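You operate a simulated robot arm through the tools that you are given. There is no shell and no other tool. Be economical: measure what you need, move in short steps, check, and stop when the job is done.

You are at the controls of a simulated robot arm. One attempt, no reset.

## Task
Press the tare button two times.

The check looks at the end state, three seconds after you hand in, the way a careful person would. Anything else that was tipped, shoved, dropped, spilled or broken makes it a failure.

## Robot
A 6-joint arm with a two-finger parallel gripper on a trunk, on a base that drives. Base frame: it is fixed to the floor where the robot stands at the start and does not move with it; the origin is under the middle of the robot, x ahead of it, y to its left, z up. Lengths are in mm, angles in degrees, forces in N, time in s.
With the tool pointing down near the work surface it reaches from about 280 to 680 mm from the robot's upright axis, wherever it stands. Its first joint turns from -166.0 to 166.0 degrees. Places, roughly: tare button [400, -100, 1000]. Payload 4.1 kg.
The TCP is the grasp point between the finger pads, 23 mm short of the fingertips. In the tool frame z runs along the fingers and y along their closing line. The gripper opens to 94 mm. The fingers are 38 mm wide and 10 mm thick; the gripper's body (54 by 96 mm) begins 39 mm behind the TCP.
Orientation is that of the tool frame in the base frame, as [roll, pitch, yaw] about the fixed x, y, z axes, in that order (R = Rz(yaw) Ry(pitch) Rx(roll)). With the fingers straight down and closing along the base's y, the tool's x points along the base's -x, its y along +y and its z along -z.

## Interface
- The arm moves only by the tool step_arm. Its argument "plan" is a list that holds one entry, the list of rows, each a list of 7 numbers: the shift along the tool's x, y, z in mm, then the turn, a rotation vector about the tool's x, y, z in degrees, then the finger opening in mm, from 0 to 94. In form: [[[tx, ty, tz, ax, ay, az, jaw], ...]]. A call has 1 to 20 rows; each row shifts and turns the commanded pose from where the row before left it, along the tool's axes as they then stand. Each row takes 0.2 s and may step no farther than 50 mm and 8.6 degrees from the row before; otherwise, or with a gripper value out of range, the whole call is refused. A pose out of reach is approached as far as the arm can. The call stops where the force on the tool passes 40 N (or 10 N more than at its start, if that is more) or the arm is blocked; 0.2 s more then pass. The fingers move at their own pace (about 45 mm/s each) and stop on an object; they squeeze with about 28 N. The grip force told is the motor's: it shows also when the fingers shut on nothing. Time passes only in rows, and 0.2 s behind the last, so rows that do not move let the fingers close. It gives the time, the measured TCP pose, the force on the tool (base axes), the opening and the grip force at its end, in the units of the frame above (readings bear some noise), with the torque about the TCP (base axes, N m) and any sound that the robot's microphone picked up, and new pictures: "show" is both (left out), scene, wrist or none.
- Cameras (640 x 400 px; columns grow to the right, rows downward): "scene" is now at [8.7, 111.7, 1477.3]; the picture's right is [-0.63, -0.78, 0.00], its down [-0.44, 0.36, -0.82] and it looks along [0.64, -0.52, -0.57] (base axes); focal length 251 px, centre (320, 200). "wrist" rides on the gripper at [86, 16, -74] in the tool frame; the picture's right is [-0.18, 0.98, 0.00], its down [-0.58, -0.11, -0.81] and it looks along [-0.79, -0.15, 0.59] (tool axes); focal length 243 px, centre (320, 200). There is no depth. A picture from a camera that has moved, and an enlarged one, comes with that camera's place and axes in the base frame and with its lens.
- lift_body(by): slides the trunk up (or, below 0, down) by that many mm; the arm and the scene camera ride with it, the base frame stays. It gives what a move gives, with no picture.
- roll_base(legs): drives the robot by 1 to 6 legs, each [ahead, turn to the left] in mm and degrees, along the robot's own axes; the way and the turn of a leg run together, so that a leg with both is an arc; at most 1500 mm and 180 degrees a leg. The arm and the cameras ride along, it lands a little off, and it stops where it bumps. It gives what a move gives, and a new picture of the scene camera.
- turn_head(pan, tilt): turns the head with the scene camera to pan (to the left, within 155 degrees either way) and tilt (down, from -29 to 69), counted from straight ahead of the robot. It gives what a move gives, and a new picture of the scene camera.
- close_up(camera, box): a new picture of the part [left, top, right, bottom] of that camera's present view, enlarged. The clock stands still meanwhile.
- sign_off(): hands the job in; it is judged then, once.

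Go step by step. Nothing tells you exact positions but the pictures and the camera data: compare them with the known pose of the tool, close in by small moves and look again before you grip or let go. The budget is 120 turns and 260 pictures, counting those below and the enlarged ones. Unless the task says otherwise, let go and move clear before handing in, and close with one line.

The tools are called after ">>>" as name(argument=value, ...) on one line, values as JSON. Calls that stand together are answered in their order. step_arm: Moves the arm, as the interface text tells. Its arguments: {"type":"object","properties":{"plan":{"type":"array"},"show":{"type":"string","enum":["both","scene","wrist","none"]}},"required":["plan"]} The other tools are called the same way: lift_body (by) slides the trunk up or down; roll_base (legs) drives the base; turn_head (pan, tilt) turns the head that bears the scene camera; close_up (camera, box) takes an enlarged picture of a part of a camera's view; sign_off () hands the job in.

At the start:

```text
clock: 0.0
eef_pos: [386.9, -176.9, 1113.4]
orientation: [180.0, 0.0, -180.0]
wrist_force: [0.8, 0.0, -0.2]
moment: [0.02, -0.02, -0.04]
width: 93.9
grasp_force: 0.1
trunk travel left (down, up): [-425.0, 165.0]
robot x, y, heading: [0.7, -1.4, -0.1]
head pan, tilt: [-38.9, 34.8]
```

scene: 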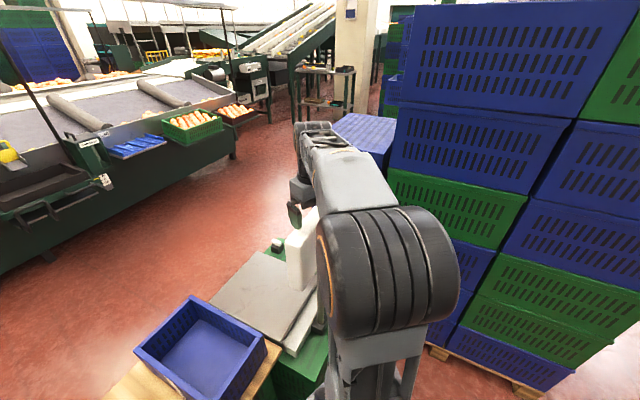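
wrist: 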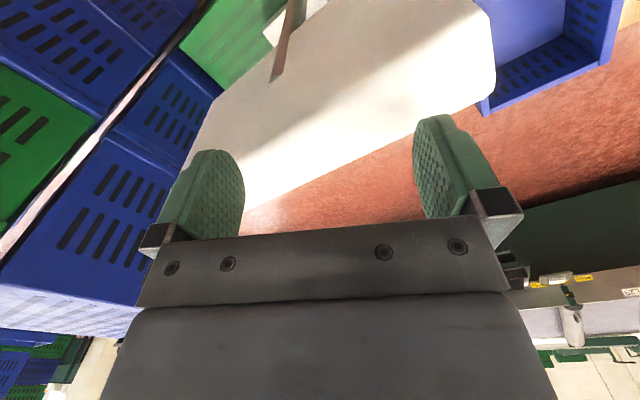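

The scene shows a scale with a plate, and something like an indicator head near (280,245). I'll enlarge that area before moving.

>>> close_up(camera="scene", box=[220, 200, 340, 275])

>>> close_up(camera="scene", box=[120, 180, 380, 400])

>>> close_up(camera="wrist", box=[180, 0, 640, 250])

```text
5.33 times, centred on (280, 238) of scene
camera zoom: at [8.7, 111.7, 1477.3], right [-0.63, -0.78, 0.0], down [-0.44, 0.36, -0.82], along [0.64, -0.52, -0.57], focal length 1337 px, centre (533, 0)
```

zoom: 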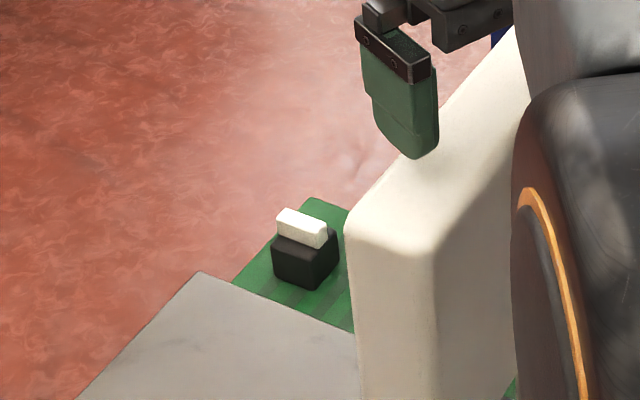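

```text
1.82 times, centred on (250, 290) of scene
camera zoom: at [8.7, 111.7, 1477.3], right [-0.63, -0.78, 0.0], down [-0.44, 0.36, -0.82], along [0.64, -0.52, -0.57], focal length 456 px, centre (447, 36)
```

zoom: 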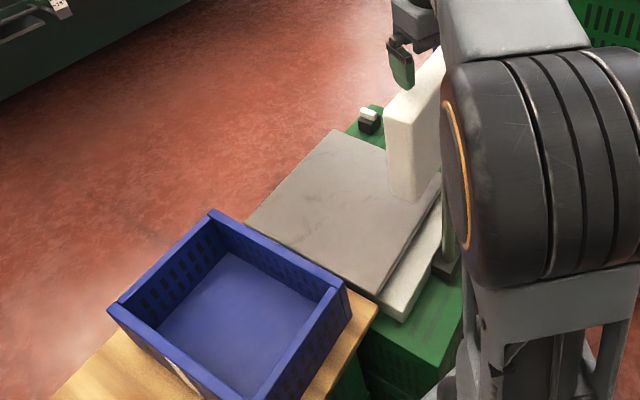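

```text
1.39 times, centred on (410, 125) of wrist
camera zoom: at [300.8, -161.3, 1187.5], right [0.18, 0.98, 0.0], down [0.58, -0.11, 0.81], along [0.79, -0.15, -0.59], focal length 338 px, centre (195, 304)
```

zoom: 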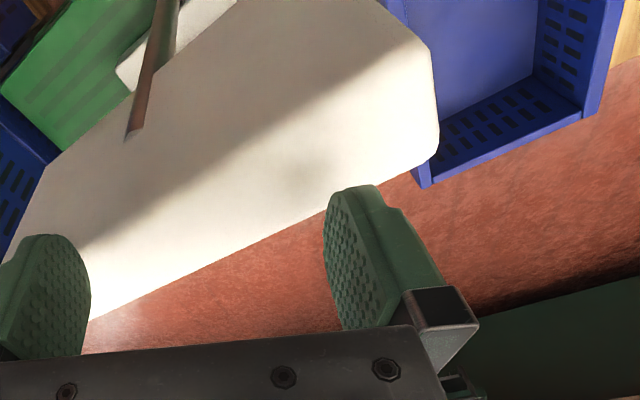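

A black block with a white cap stands beyond the plate, and the arm hides part of a tall white panel. I'll raise the arm straight up for a clearer wrist view.

>>> step_arm(plan=[[[0, 0, -40, 0, 0, 0, 94], [0, 0, -40, 0, 0, 0, 94], [0, 0, -40, 0, 0, 0, 94], [0, 0, -40, 0, 0, 0, 94]]])

```text
clock: 1.0
eef_pos: [384.0, -175.7, 1272.0]
orientation: [-179.9, 0.0, 179.9]
wrist_force: [0.0, 0.2, -0.5]
moment: [0.02, -0.01, 0.01]
width: 94.0
grasp_force: 0.1
trunk travel left (down, up): [-425.0, 165.0]
robot x, y, heading: [-1.2, 1.8, -0.0]
head pan, tilt: [-38.9, 34.8]
camera scene: at [8.8, 111.7, 1477.2], right [-0.63, -0.78, 0.0], down [-0.44, 0.36, -0.82], along [0.64, -0.52, -0.57], focal length 251 px, centre (320, 200)
camera wrist: at [298.4, -160.1, 1346.5], right [0.18, 0.98, 0.0], down [0.58, -0.11, 0.81], along [0.79, -0.15, -0.59], focal length 243 px, centre (320, 200)
```

scene: 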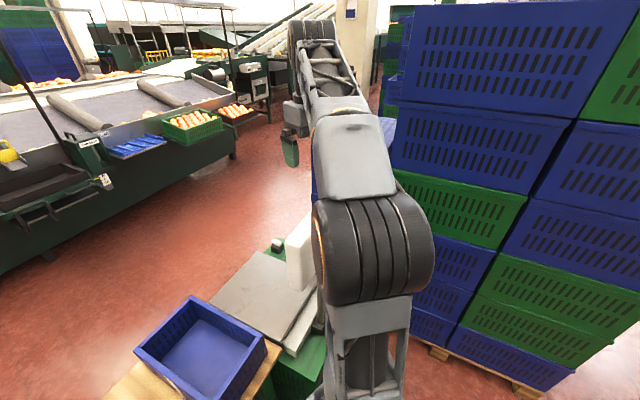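
wrist: 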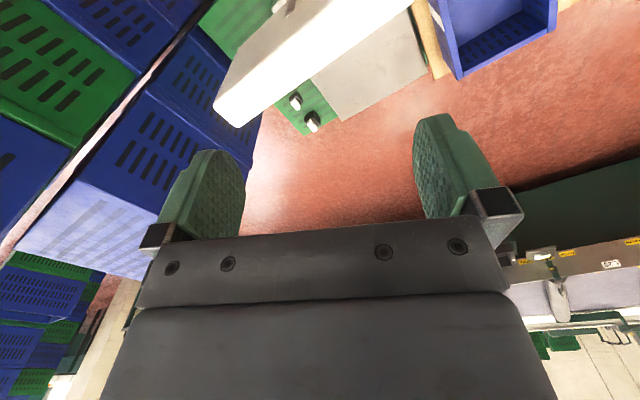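

Now I see two black-and-white objects on the green strip beyond the plate, beside the panel. I'll enlarge them.

>>> close_up(camera="wrist", box=[260, 70, 360, 140])

>>> close_up(camera="wrist", box=[190, 0, 430, 140])

```text
5.71 times, centred on (310, 105) of wrist
camera zoom: at [298.4, -160.1, 1346.5], right [0.18, 0.98, 0.0], down [0.58, -0.11, 0.81], along [0.79, -0.15, -0.59], focal length 1386 px, centre (377, 743)
```

zoom: 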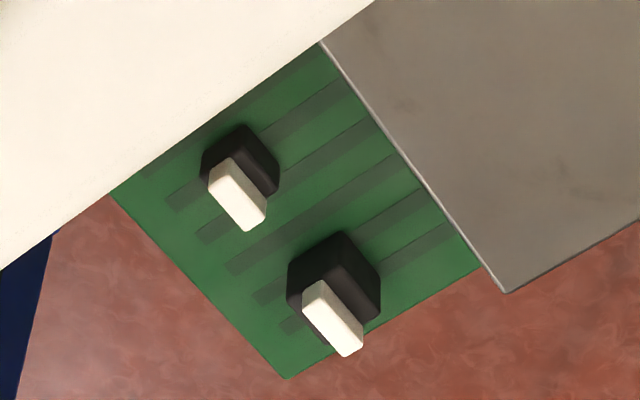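

```text
2.67 times, centred on (310, 70) of wrist
camera zoom: at [298.4, -160.1, 1346.5], right [0.18, 0.98, 0.0], down [0.58, -0.11, 0.81], along [0.79, -0.15, -0.59], focal length 647 px, centre (347, 547)
```

zoom: 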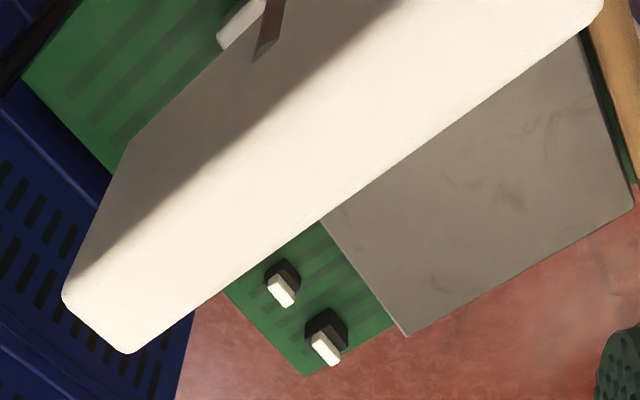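

By triangulation the panel is a head on a pole, with its near top corner at about [381, -90, 1076]. I only see its back, so I'll turn the wrist about the vertical to look at its front from the far side.

>>> step_arm(plan=[[[-40, 0, 0, 0, 0, 0, 94], [-40, 0, 0, 0, 0, 0, 94], [0, 0, 0, 0, 0, 8.5, 94], [0, 0, 0, 0, 0, 8.5, 94], [0, 0, 0, 0, 0, 8.5, 94], [0, 0, 0, 0, 0, 8.5, 94], [0, 0, 0, 0, 0, 8.5, 94], [0, 0, 0, 0, 0, 8.5, 94], [0, 0, 0, 0, 0, 8.5, 94], [0, 0, 0, 0, 0, 8.5, 94], [0, 0, 0, 0, 0, 8.5, 94], [0, 0, 0, 0, 0, 8.5, 94], [0, 0, 0, 0, 0, 8.5, 94], [0, 0, 0, 0, 0, 8.5, 94], [0, 0, 0, 0, 0, 8.5, 94], [0, 0, 0, 0, 0, 8.5, 94], [0, 0, 0, 0, 0, 8.5, 94], [0, 0, 0, 0, 0, 8.5, 94], [0, 0, 0, 0, 0, 8.5, 94], [0, 0, 0, 0, 0, 8.5, 94]]])

```text
clock: 5.2
eef_pos: [465.1, -176.1, 1269.6]
orientation: [179.9, -0.1, 26.8]
wrist_force: [0.5, 0.1, 0.1]
moment: [0.01, -0.04, 0.02]
width: 93.9
grasp_force: 0.0
out of reach, approached as far as the arm can: row 7
trunk travel left (down, up): [-425.0, 165.0]
robot x, y, heading: [-0.6, -3.2, 0.2]
head pan, tilt: [-38.9, 34.8]
camera scene: at [8.7, 111.7, 1477.3], right [-0.63, -0.78, 0.0], down [-0.44, 0.36, -0.82], along [0.64, -0.52, -0.57], focal length 251 px, centre (320, 200)
camera wrist: at [549.7, -152.4, 1344.2], right [0.28, -0.96, 0.0], down [-0.57, -0.16, 0.8], along [-0.77, -0.23, -0.59], focal length 243 px, centre (320, 200)
```

scene: 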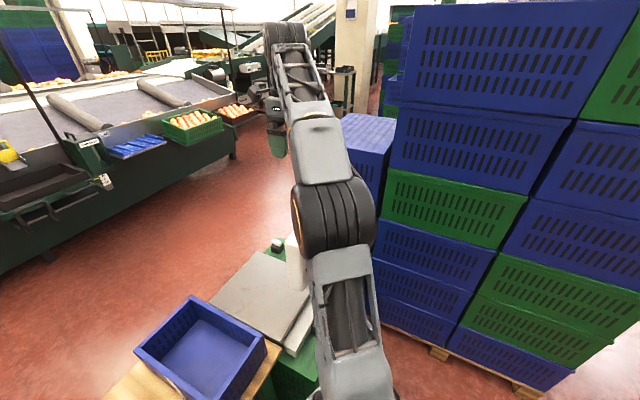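
wrist: 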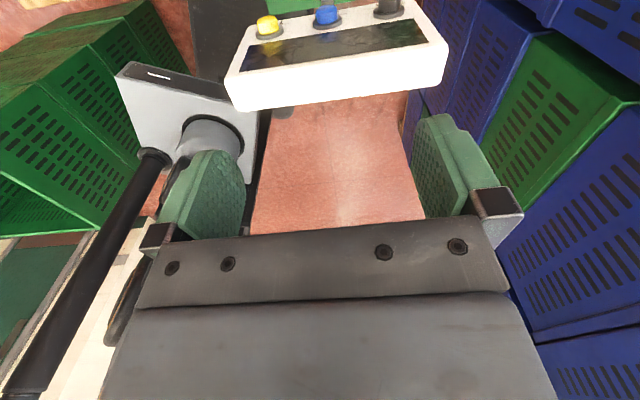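

The front of the panel faces +x and carries a display and three buttons (yellow, blue, dark). I'll enlarge it to read the labels.

>>> close_up(camera="wrist", box=[210, 0, 460, 120])

>>> step_arm(plan=[[[40, 0, 0, 0, 0, 0, 94], [40, 0, 0, 0, 0, 0, 94], [20, 0, 0, 0, 0, -6, 94], [0, 0, 30, 0, 0, 0, 94], [0, 0, 30, 0, 0, 0, 94]]], show="wrist")

```text
2.56 times, centred on (335, 60) of wrist
camera zoom: at [549.7, -152.4, 1344.2], right [0.28, -0.96, 0.0], down [-0.57, -0.16, 0.8], along [-0.77, -0.23, -0.59], focal length 621 px, centre (282, 558)
```

zoom: 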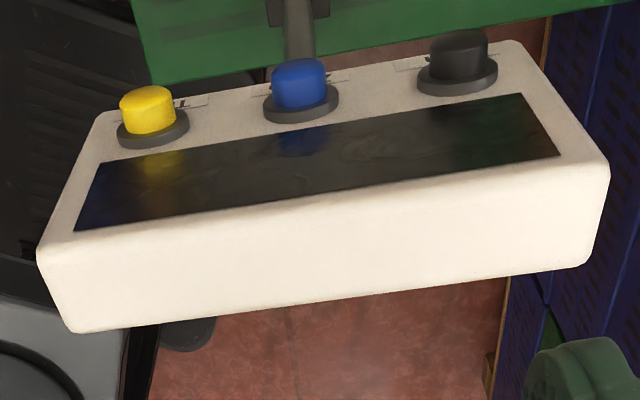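

```text
clock: 6.4
eef_pos: [531.9, -122.9, 1178.3]
orientation: [-179.9, 0.0, 33.0]
wrist_force: [-0.3, -0.1, 0.6]
moment: [0.01, 0.0, -0.03]
width: 93.8
grasp_force: 0.0
out of reach, approached as far as the arm can: row 1, 2, 3
trunk travel left (down, up): [-425.0, 165.0]
robot x, y, heading: [1.7, -1.6, -0.1]
head pan, tilt: [-38.9, 34.8]
camera wrist: at [612.5, -90.4, 1252.2], right [0.38, -0.92, 0.0], down [-0.55, -0.23, 0.81], along [-0.74, -0.31, -0.59], focal length 243 px, centre (320, 200)
```

wrist: 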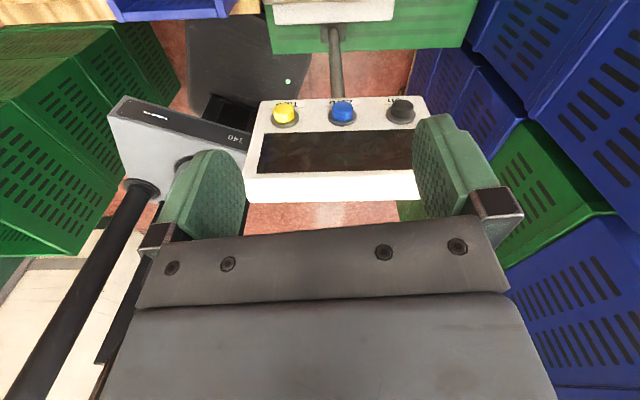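

>>> close_up(camera="wrist", box=[240, 85, 440, 210])

>>> close_up(camera="wrist", box=[262, 90, 310, 120])

>>> close_up(camera="wrist", box=[320, 90, 424, 130])

```text
3.20 times, centred on (340, 148) of wrist
camera zoom: at [612.5, -90.4, 1252.2], right [0.38, -0.92, 0.0], down [-0.55, -0.23, 0.81], along [-0.74, -0.31, -0.59], focal length 776 px, centre (256, 368)
```

zoom: 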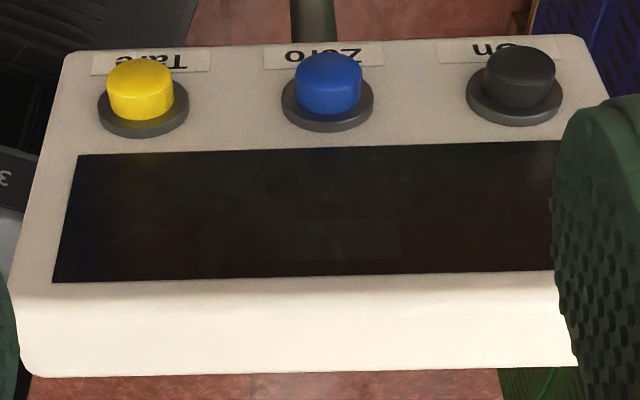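

```text
13.33 times, centred on (286, 105) of wrist
camera zoom: at [612.5, -90.4, 1252.2], right [0.38, -0.92, 0.0], down [-0.55, -0.23, 0.81], along [-0.74, -0.31, -0.59], focal length 3235 px, centre (773, 1467)
```

zoom: 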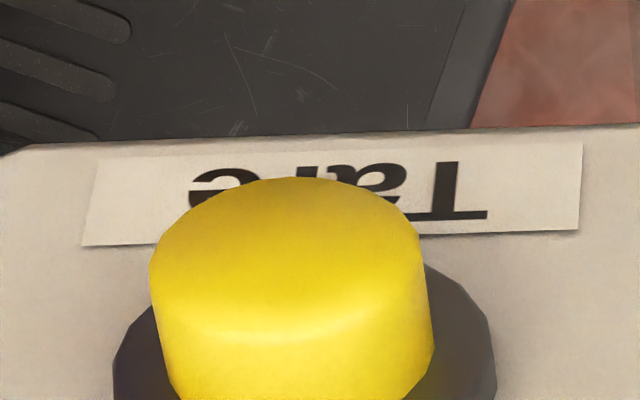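

```text
6.15 times, centred on (372, 110) of wrist
camera zoom: at [612.5, -90.4, 1252.2], right [0.38, -0.92, 0.0], down [-0.55, -0.23, 0.81], along [-0.74, -0.31, -0.59], focal length 1493 px, centre (0, 754)
```

zoom: 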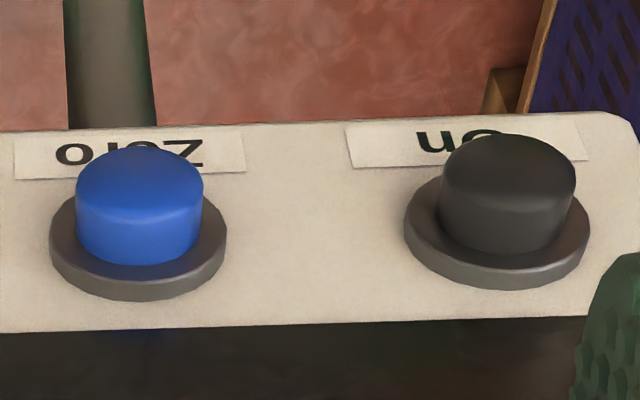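

The yellow button is labelled "Tare", and its cap triangulates to about [415, -120, 951]. The panel face is vertical with its normal near [0.91, 0.41, 0]. I'll close the fingers, align the yaw to 24° and tilt the tips back toward the panel while staying high.

>>> step_arm(plan=[[[0, 0, 0, 0, 0, 8.5, 0], [0, 0, 0, 0, -7.5, 0, 0], [0, 0, 0, 0, -7.5, 0, 0], [0, 0, 0, 0, -7.5, 0, 0], [0, 0, 0, 0, -7.5, 0, 0], [0, 0, 0, 0, -7.5, 0, 0], [0, 0, 0, 0, -7.5, 0, 0], [0, 0, 0, 0, 0, 0, 0]]])

```text
clock: 8.2
eef_pos: [461.7, -132.2, 1088.2]
orientation: [179.8, 44.9, 24.6]
wrist_force: [0.1, -0.5, -0.7]
moment: [-0.02, 0.01, -0.01]
width: 0.0
grasp_force: 27.6
out of reach, approached as far as the arm can: row 4, 5, 6, 7
trunk travel left (down, up): [-425.0, 165.0]
robot x, y, heading: [0.4, -0.4, 0.0]
head pan, tilt: [-38.9, 34.8]
camera scene: at [8.8, 111.7, 1477.3], right [-0.63, -0.78, 0.0], down [-0.44, 0.36, -0.82], along [0.64, -0.52, -0.57], focal length 251 px, centre (320, 200)
camera wrist: at [572.1, -100.7, 1079.7], right [0.29, -0.95, 0.13], down [0.1, 0.17, 0.98], along [-0.95, -0.27, 0.14], focal length 243 px, centre (320, 200)
```

scene: 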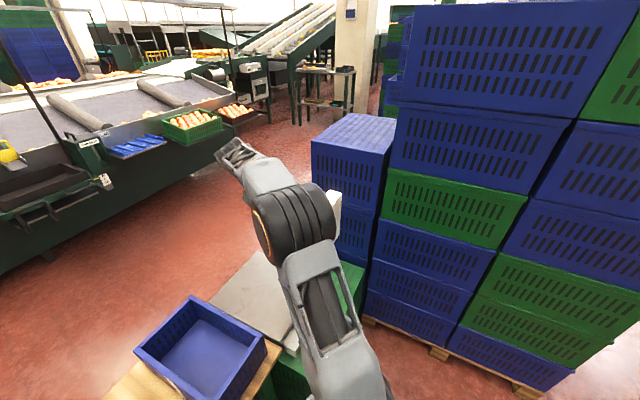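
wrist: 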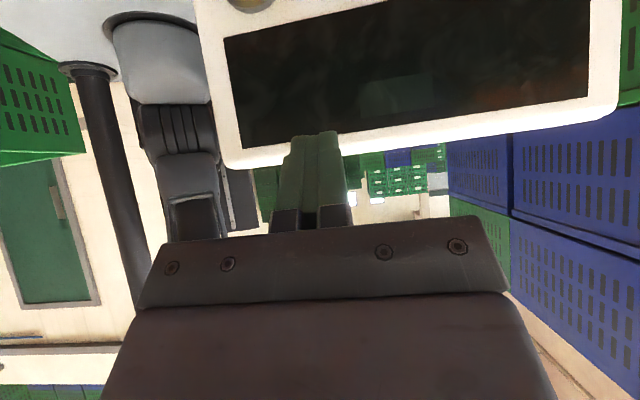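

The pose came out reach-limited, and the fingers now sit in front of the display about 20 mm off the face. I'll test with a small down-and-outward move to see how the commanded pose behaves.

>>> step_arm(plan=[[[14, 0, -14, 0, 0, 0, 0], [21, 0, 21, 0, 0, 0, 0]]], show="wrist")

```text
clock: 8.8
eef_pos: [473.6, -124.7, 1048.6]
orientation: [179.9, 45.0, 24.5]
wrist_force: [0.3, 0.2, -0.5]
moment: [-0.03, -0.02, -0.01]
width: 0.0
grasp_force: 27.5
out of reach, approached as far as the arm can: row 1
trunk travel left (down, up): [-425.0, 165.0]
robot x, y, heading: [-4.2, -0.3, 0.2]
head pan, tilt: [-38.9, 34.8]
camera wrist: at [584.1, -93.3, 1040.4], right [0.29, -0.95, 0.13], down [0.1, 0.17, 0.98], along [-0.95, -0.27, 0.14], focal length 243 px, centre (320, 200)
```

wrist: 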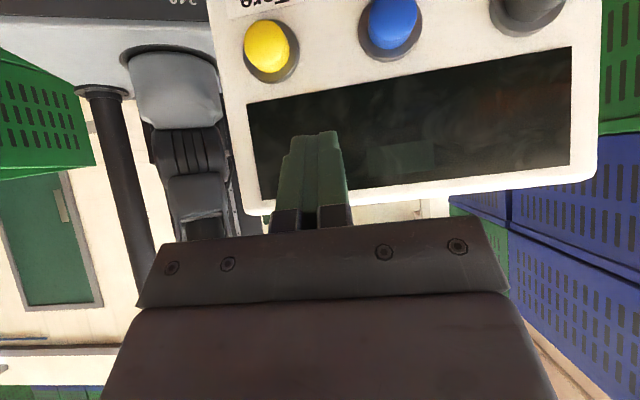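

Moves in reach now track well, and the new view puts the cap at about [415, -119.5, 957]. I'll shift sideways in line with the button and a bit outward, then check the forearm's clearance to the panel.

>>> step_arm(plan=[[[11, -15, -11, 0, 0, 0, 0], [0, -14, 0, 0, 0, 0, 0], [14, 0, 14, 0, 0, 0, 0]]])

>>> close_up(camera="scene", box=[200, 120, 380, 300])

```text
clock: 9.6
eef_pos: [475.4, -92.9, 1029.9]
orientation: [-180.0, 45.0, 24.5]
wrist_force: [0.3, -1.1, -0.2]
moment: [-0.01, 0.01, 0.01]
width: 0.2
grasp_force: 28.0
trunk travel left (down, up): [-425.0, 165.0]
robot x, y, heading: [0.1, -2.6, -0.1]
head pan, tilt: [-38.9, 34.8]
camera scene: at [8.5, 111.8, 1477.3], right [-0.63, -0.78, 0.0], down [-0.44, 0.36, -0.82], along [0.64, -0.52, -0.57], focal length 251 px, centre (320, 200)
camera wrist: at [585.5, -61.6, 1020.8], right [0.29, -0.95, 0.13], down [0.1, 0.17, 0.98], along [-0.95, -0.27, 0.14], focal length 243 px, centre (320, 200)
```

scene: 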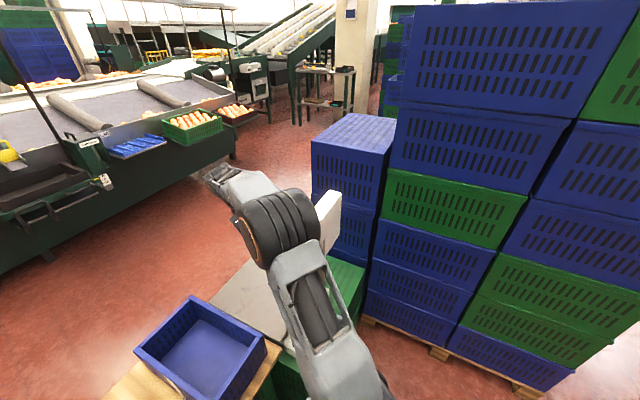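
wrist: 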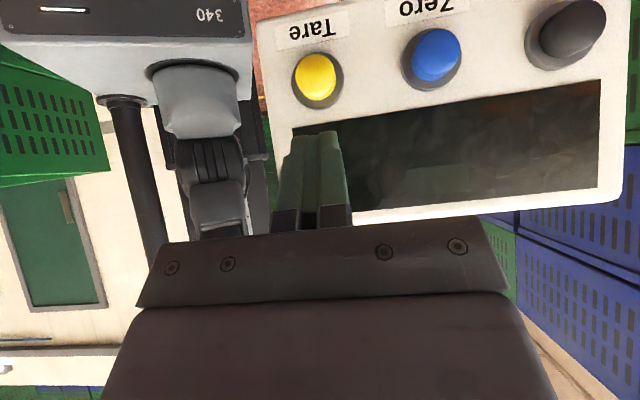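

```text
2.22 times, centred on (290, 210) of scene
camera zoom: at [8.5, 111.8, 1477.3], right [-0.63, -0.78, 0.0], down [-0.44, 0.36, -0.82], along [0.64, -0.52, -0.57], focal length 557 px, centre (387, 178)
```

zoom: 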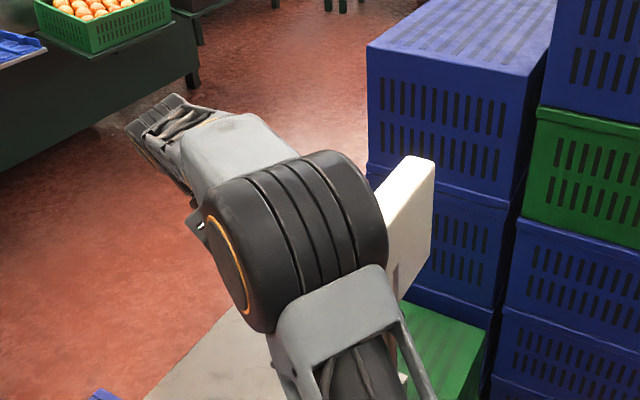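

The button lines up well, but the forearm passes fairly close over the panel's top corner. I'll raise the trunk a little so the elbow stays higher.

>>> lift_body(by=70)

>>> step_arm(plan=[[[21, 0, 21, 0, 0, 0, 0], [21, 0, 21, 0, 0, 0, 0], [14, 0, 14, 0, 0, 0, 0]]])

```text
clock: 10.7
eef_pos: [474.5, -93.0, 1099.6]
orientation: [179.9, 44.9, 24.5]
wrist_force: [0.7, 0.5, -0.3]
moment: [0.02, -0.03, 0.02]
width: 0.0
grasp_force: 28.5
trunk travel left (down, up): [-495.0, 95.0]
robot x, y, heading: [-0.4, -3.1, -0.2]
head pan, tilt: [-38.9, 34.8]
```

```text
clock: 11.5
eef_pos: [476.7, -93.5, 1017.3]
orientation: [-180.0, 45.0, 24.5]
wrist_force: [0.4, 0.5, 0.1]
moment: [0.01, -0.02, 0.0]
width: 0.0
grasp_force: 28.0
trunk travel left (down, up): [-495.0, 95.0]
robot x, y, heading: [2.3, -2.9, -0.2]
head pan, tilt: [-38.9, 34.8]
camera scene: at [8.8, 111.8, 1547.3], right [-0.63, -0.78, 0.0], down [-0.44, 0.36, -0.82], along [0.64, -0.52, -0.57], focal length 251 px, centre (320, 200)
camera wrist: at [587.3, -62.0, 1008.6], right [0.29, -0.95, 0.13], down [0.1, 0.17, 0.98], along [-0.95, -0.27, 0.14], focal length 243 px, centre (320, 200)
```

scene: 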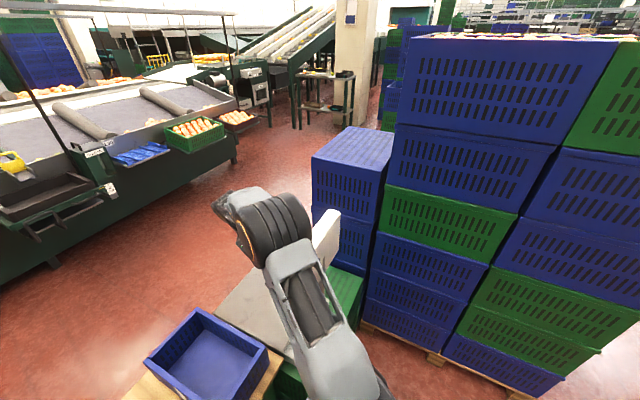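
wrist: 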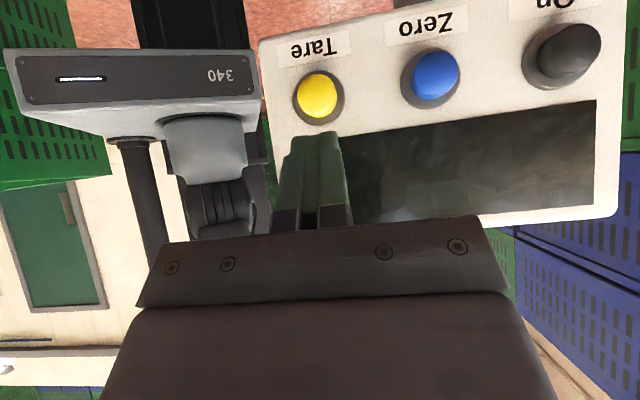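

Alignment is good: about 37 mm from the cap, lateral error 1–2 mm, cap centre z near 960. I'll lower to button height.

>>> step_arm(plan=[[[14, 0, 14, 0, 0, 0, 0], [14, 0, 14, 0, 0, 0, 0], [10, 0, 10, 0, 0, 0, 0], [0, 0, 0, 0, 0, 0, 0]]])

>>> close_up(camera="wrist", box=[240, 70, 400, 230])

```text
clock: 12.5
eef_pos: [475.1, -94.5, 965.6]
orientation: [180.0, 45.0, 24.4]
wrist_force: [0.1, -0.1, 0.2]
moment: [-0.01, -0.02, 0.0]
width: 0.0
grasp_force: 27.8
trunk travel left (down, up): [-495.0, 95.0]
robot x, y, heading: [2.9, -0.7, 0.0]
head pan, tilt: [-38.9, 34.8]
camera scene: at [8.8, 111.8, 1547.3], right [-0.63, -0.78, 0.0], down [-0.44, 0.36, -0.82], along [0.64, -0.52, -0.57], focal length 251 px, centre (320, 200)
camera wrist: at [585.5, -63.1, 956.5], right [0.29, -0.95, 0.13], down [0.1, 0.17, 0.98], along [-0.95, -0.27, 0.14], focal length 243 px, centre (320, 200)
```

scene: 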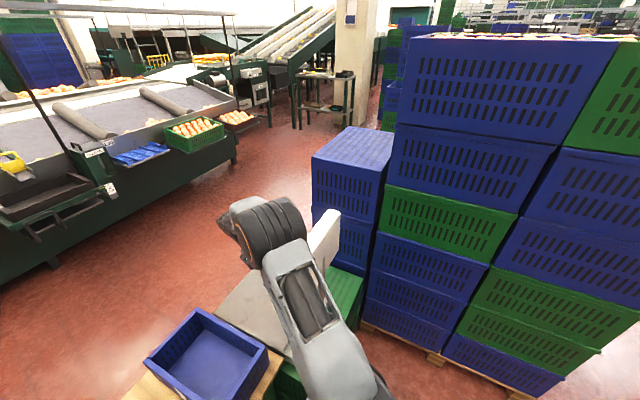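
wrist: 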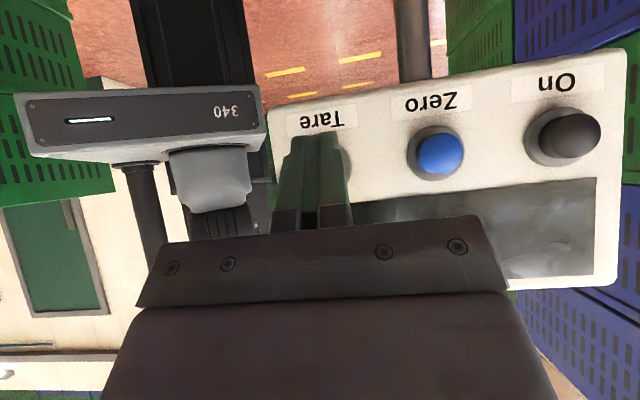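

```text
2.50 times, centred on (320, 150) of wrist
camera zoom: at [585.5, -63.1, 956.5], right [0.29, -0.95, 0.13], down [0.1, 0.17, 0.98], along [-0.95, -0.27, 0.14], focal length 606 px, centre (320, 325)
```

zoom: 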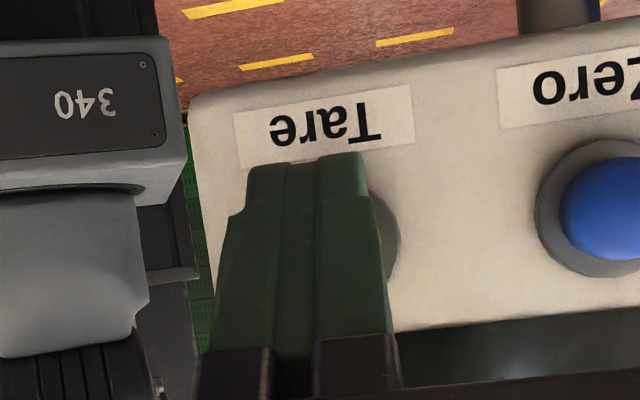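

The fingers are in front of the Tare button, clear of its neighbour. I'll advance along the inward normal in small steps and watch the force.

>>> step_arm(plan=[[[-7, -2, 7, 0, 0, 0, 0], [-7, 0, 7, 0, 0, 0, 0], [-3.5, 0, 3.5, 0, 0, 0, 0], [0, 0, 0, 0, 0, 0, 0]]], show="wrist")

```text
clock: 13.5
eef_pos: [452.6, -102.9, 967.0]
orientation: [-180.0, 45.0, 24.5]
wrist_force: [0.9, 0.9, 0.2]
moment: [0.0, -0.03, -0.03]
width: 0.1
grasp_force: 28.2
trunk travel left (down, up): [-495.0, 95.0]
robot x, y, heading: [1.3, 0.5, -0.2]
head pan, tilt: [-38.9, 34.8]
camera wrist: at [563.3, -71.1, 957.2], right [0.29, -0.95, 0.13], down [0.1, 0.17, 0.98], along [-0.95, -0.27, 0.14], focal length 243 px, centre (320, 200)
```

wrist: 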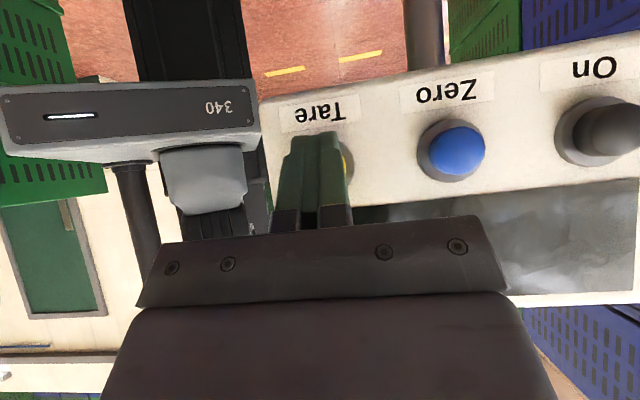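

>>> step_arm(plan=[[[-3.5, 0, 3.5, 0, 0, 0, 0], [-2, 0, 2, 0, 0, 0, 0], [-1.4, 0, 1.4, 0, 0, 0, 0], [0, 0, 0, 0, 0, 0, 0]]], show="wrist")

```text
clock: 14.5
eef_pos: [443.9, -104.7, 965.6]
orientation: [-179.9, 45.0, 24.5]
wrist_force: [0.8, 0.9, 0.7]
moment: [0.0, 0.01, -0.02]
width: 0.0
grasp_force: 28.1
trunk travel left (down, up): [-495.0, 95.0]
robot x, y, heading: [0.0, -1.5, 0.2]
head pan, tilt: [-38.9, 34.8]
camera wrist: at [553.8, -74.0, 957.1], right [0.29, -0.95, 0.13], down [0.1, 0.17, 0.98], along [-0.95, -0.27, 0.14], focal length 243 px, centre (320, 200)
```

wrist: 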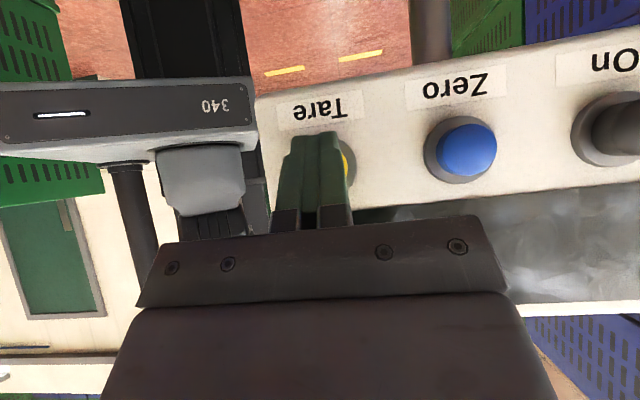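

No contact yet. I'll trim the side offset and creep forward.

>>> step_arm(plan=[[[-1.4, 2, 1.4, 0, 0, 0, 0], [-1.4, 0, 1.4, 0, 0, 0, 0], [0, 0, 0, 0, 0, 0, 0]]], show="wrist")

>>> close_up(camera="wrist", box=[260, 90, 400, 220])

```text
clock: 15.3
eef_pos: [439.8, -109.1, 967.7]
orientation: [180.0, 44.9, 24.6]
wrist_force: [3.1, 1.1, 0.1]
moment: [0.01, -0.04, 0.01]
width: 0.0
grasp_force: 28.2
trunk travel left (down, up): [-495.0, 95.0]
robot x, y, heading: [1.0, 1.9, -0.0]
head pan, tilt: [-38.9, 34.8]
heard: click
camera wrist: at [550.5, -77.2, 958.0], right [0.29, -0.95, 0.13], down [0.1, 0.17, 0.98], along [-0.95, -0.27, 0.14], focal length 243 px, centre (320, 200)
```

wrist: 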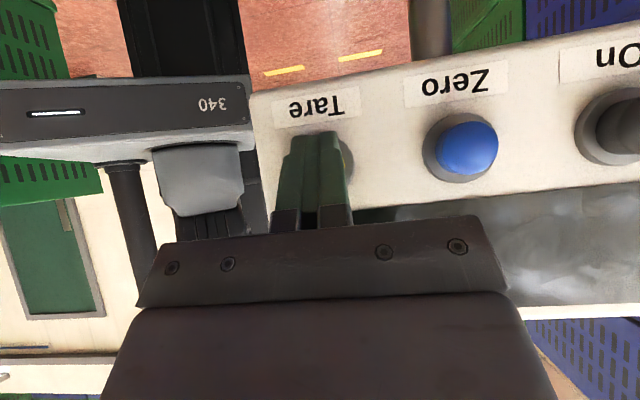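

```text
3.08 times, centred on (330, 155) of wrist
camera zoom: at [550.5, -77.2, 958.0], right [0.29, -0.95, 0.13], down [0.1, 0.17, 0.98], along [-0.95, -0.27, 0.14], focal length 746 px, centre (289, 338)
```

zoom: 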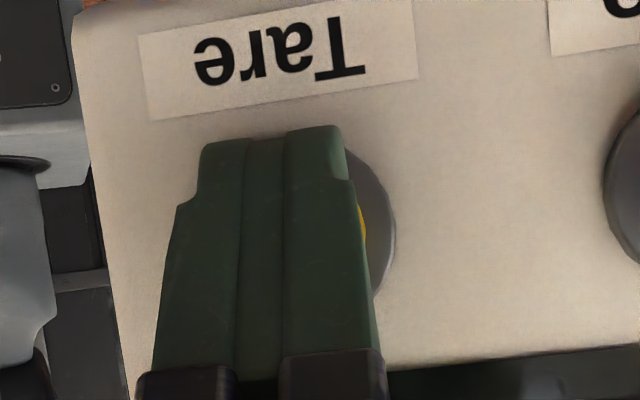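

A click sounded at about 3 N, which is press one. I'll back off to release it.

>>> step_arm(plan=[[[2, 0, -2, 0, 0, 0, 0], [3, 0, -3, 0, 0, 0, 0], [3, 0, -3, 0, 0, 0, 0], [0, 0, 0, 0, 0, 0, 0]]], show="wrist")

>>> close_up(camera="wrist", box=[260, 90, 400, 220])

```text
clock: 16.3
eef_pos: [449.4, -103.9, 966.7]
orientation: [-180.0, 44.9, 24.4]
wrist_force: [0.2, 0.1, -0.4]
moment: [-0.01, 0.01, 0.04]
width: 0.0
grasp_force: 28.2
trunk travel left (down, up): [-495.0, 95.0]
robot x, y, heading: [3.4, -1.1, -0.1]
head pan, tilt: [-38.9, 34.8]
camera wrist: at [560.9, -72.0, 957.5], right [0.29, -0.95, 0.13], down [0.1, 0.17, 0.98], along [-0.95, -0.27, 0.14], focal length 243 px, centre (320, 200)
```

wrist: 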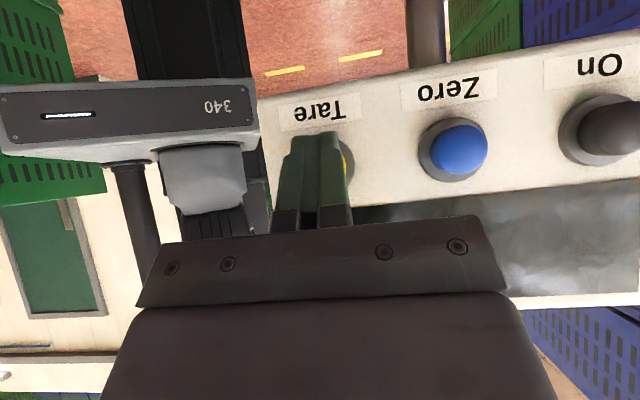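

```text
3.08 times, centred on (330, 155) of wrist
camera zoom: at [560.9, -72.0, 957.5], right [0.29, -0.95, 0.13], down [0.1, 0.17, 0.98], along [-0.95, -0.27, 0.14], focal length 746 px, centre (289, 338)
```

zoom: 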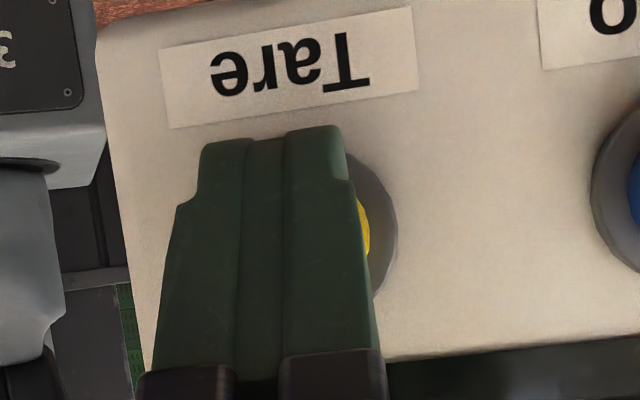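

Released with no contact force. Now the second press, the same distance back in.

>>> step_arm(plan=[[[-3, 0, 3, 0, 0, 0, 0], [-3, 0, 3, 0, 0, 0, 0], [-2, 0, 2, 0, 0, 0, 0], [0, 0, 0, 0, 0, 0, 0]]], show="wrist")

```text
clock: 17.3
eef_pos: [440.3, -107.6, 966.4]
orientation: [-179.9, 45.0, 24.4]
wrist_force: [2.1, 1.6, 0.7]
moment: [-0.01, 0.0, -0.04]
width: 0.0
grasp_force: 27.9
trunk travel left (down, up): [-495.0, 95.0]
robot x, y, heading: [0.9, -0.6, 0.0]
head pan, tilt: [-38.9, 34.8]
heard: click
camera wrist: at [551.4, -77.1, 957.4], right [0.29, -0.95, 0.13], down [0.1, 0.17, 0.98], along [-0.95, -0.27, 0.14], focal length 243 px, centre (320, 200)
```

wrist: 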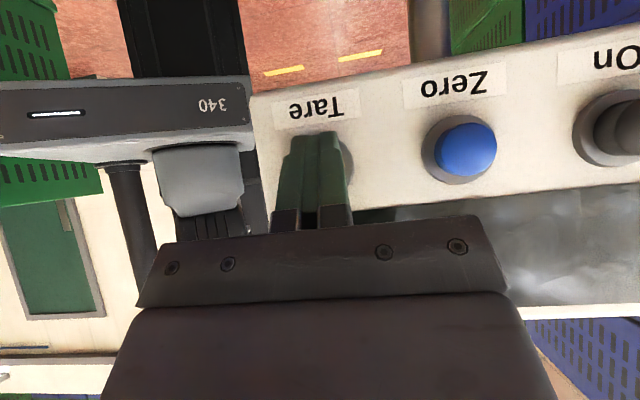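

The second click was heard. I'll back straight off along the normal, then rise clear of the panel.

>>> step_arm(plan=[[[3, 0, -3, 0, 0, 0, 0], [7, 0, -7, 0, 0, 0, 0], [10, 0, -10, 0, 0, 0, 0], [6, 0, -6, 0, 0, 0, 0], [-14, 0, -14, 0, 0, 0, 0], [-14, 0, -14, 0, 0, 0, 0], [-14, 0, -14, 0, 0, 0, 0], [0, 0, 0, 0, 0, 0, 0]]])

```text
clock: 19.1
eef_pos: [474.0, -93.2, 1026.5]
orientation: [179.9, 44.9, 24.5]
wrist_force: [0.4, 0.5, 0.4]
moment: [-0.01, 0.01, 0.05]
width: 0.3
grasp_force: 28.0
trunk travel left (down, up): [-495.0, 95.0]
robot x, y, heading: [-1.2, 2.2, -0.0]
head pan, tilt: [-38.9, 34.8]
camera scene: at [8.6, 111.8, 1547.2], right [-0.63, -0.78, 0.0], down [-0.44, 0.36, -0.82], along [0.64, -0.52, -0.57], focal length 251 px, centre (320, 200)
camera wrist: at [584.7, -61.7, 1018.0], right [0.29, -0.95, 0.13], down [0.1, 0.17, 0.98], along [-0.95, -0.27, 0.14], focal length 243 px, centre (320, 200)
```

scene: 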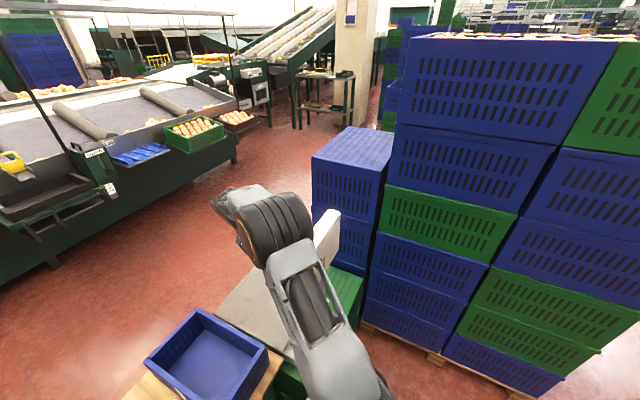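
wrist: 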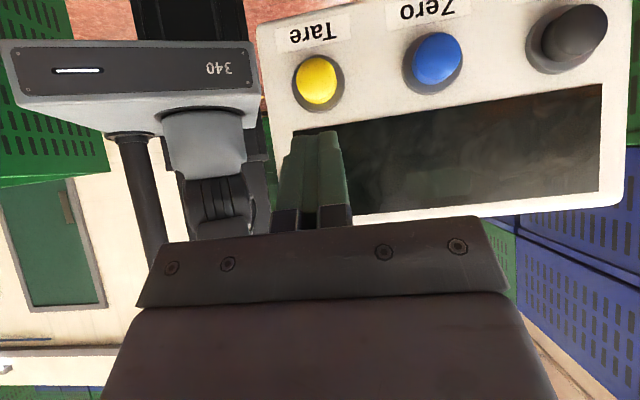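

The Tare button is back out, the panel hasn't moved, and the arm is clear with no contact force. I'm handing in.

>>> sign_off()

```text
The job is handed in.
```

I pressed the yellow Tare button twice, hearing one click each time, then backed the arm off without seeing anything else disturbed.
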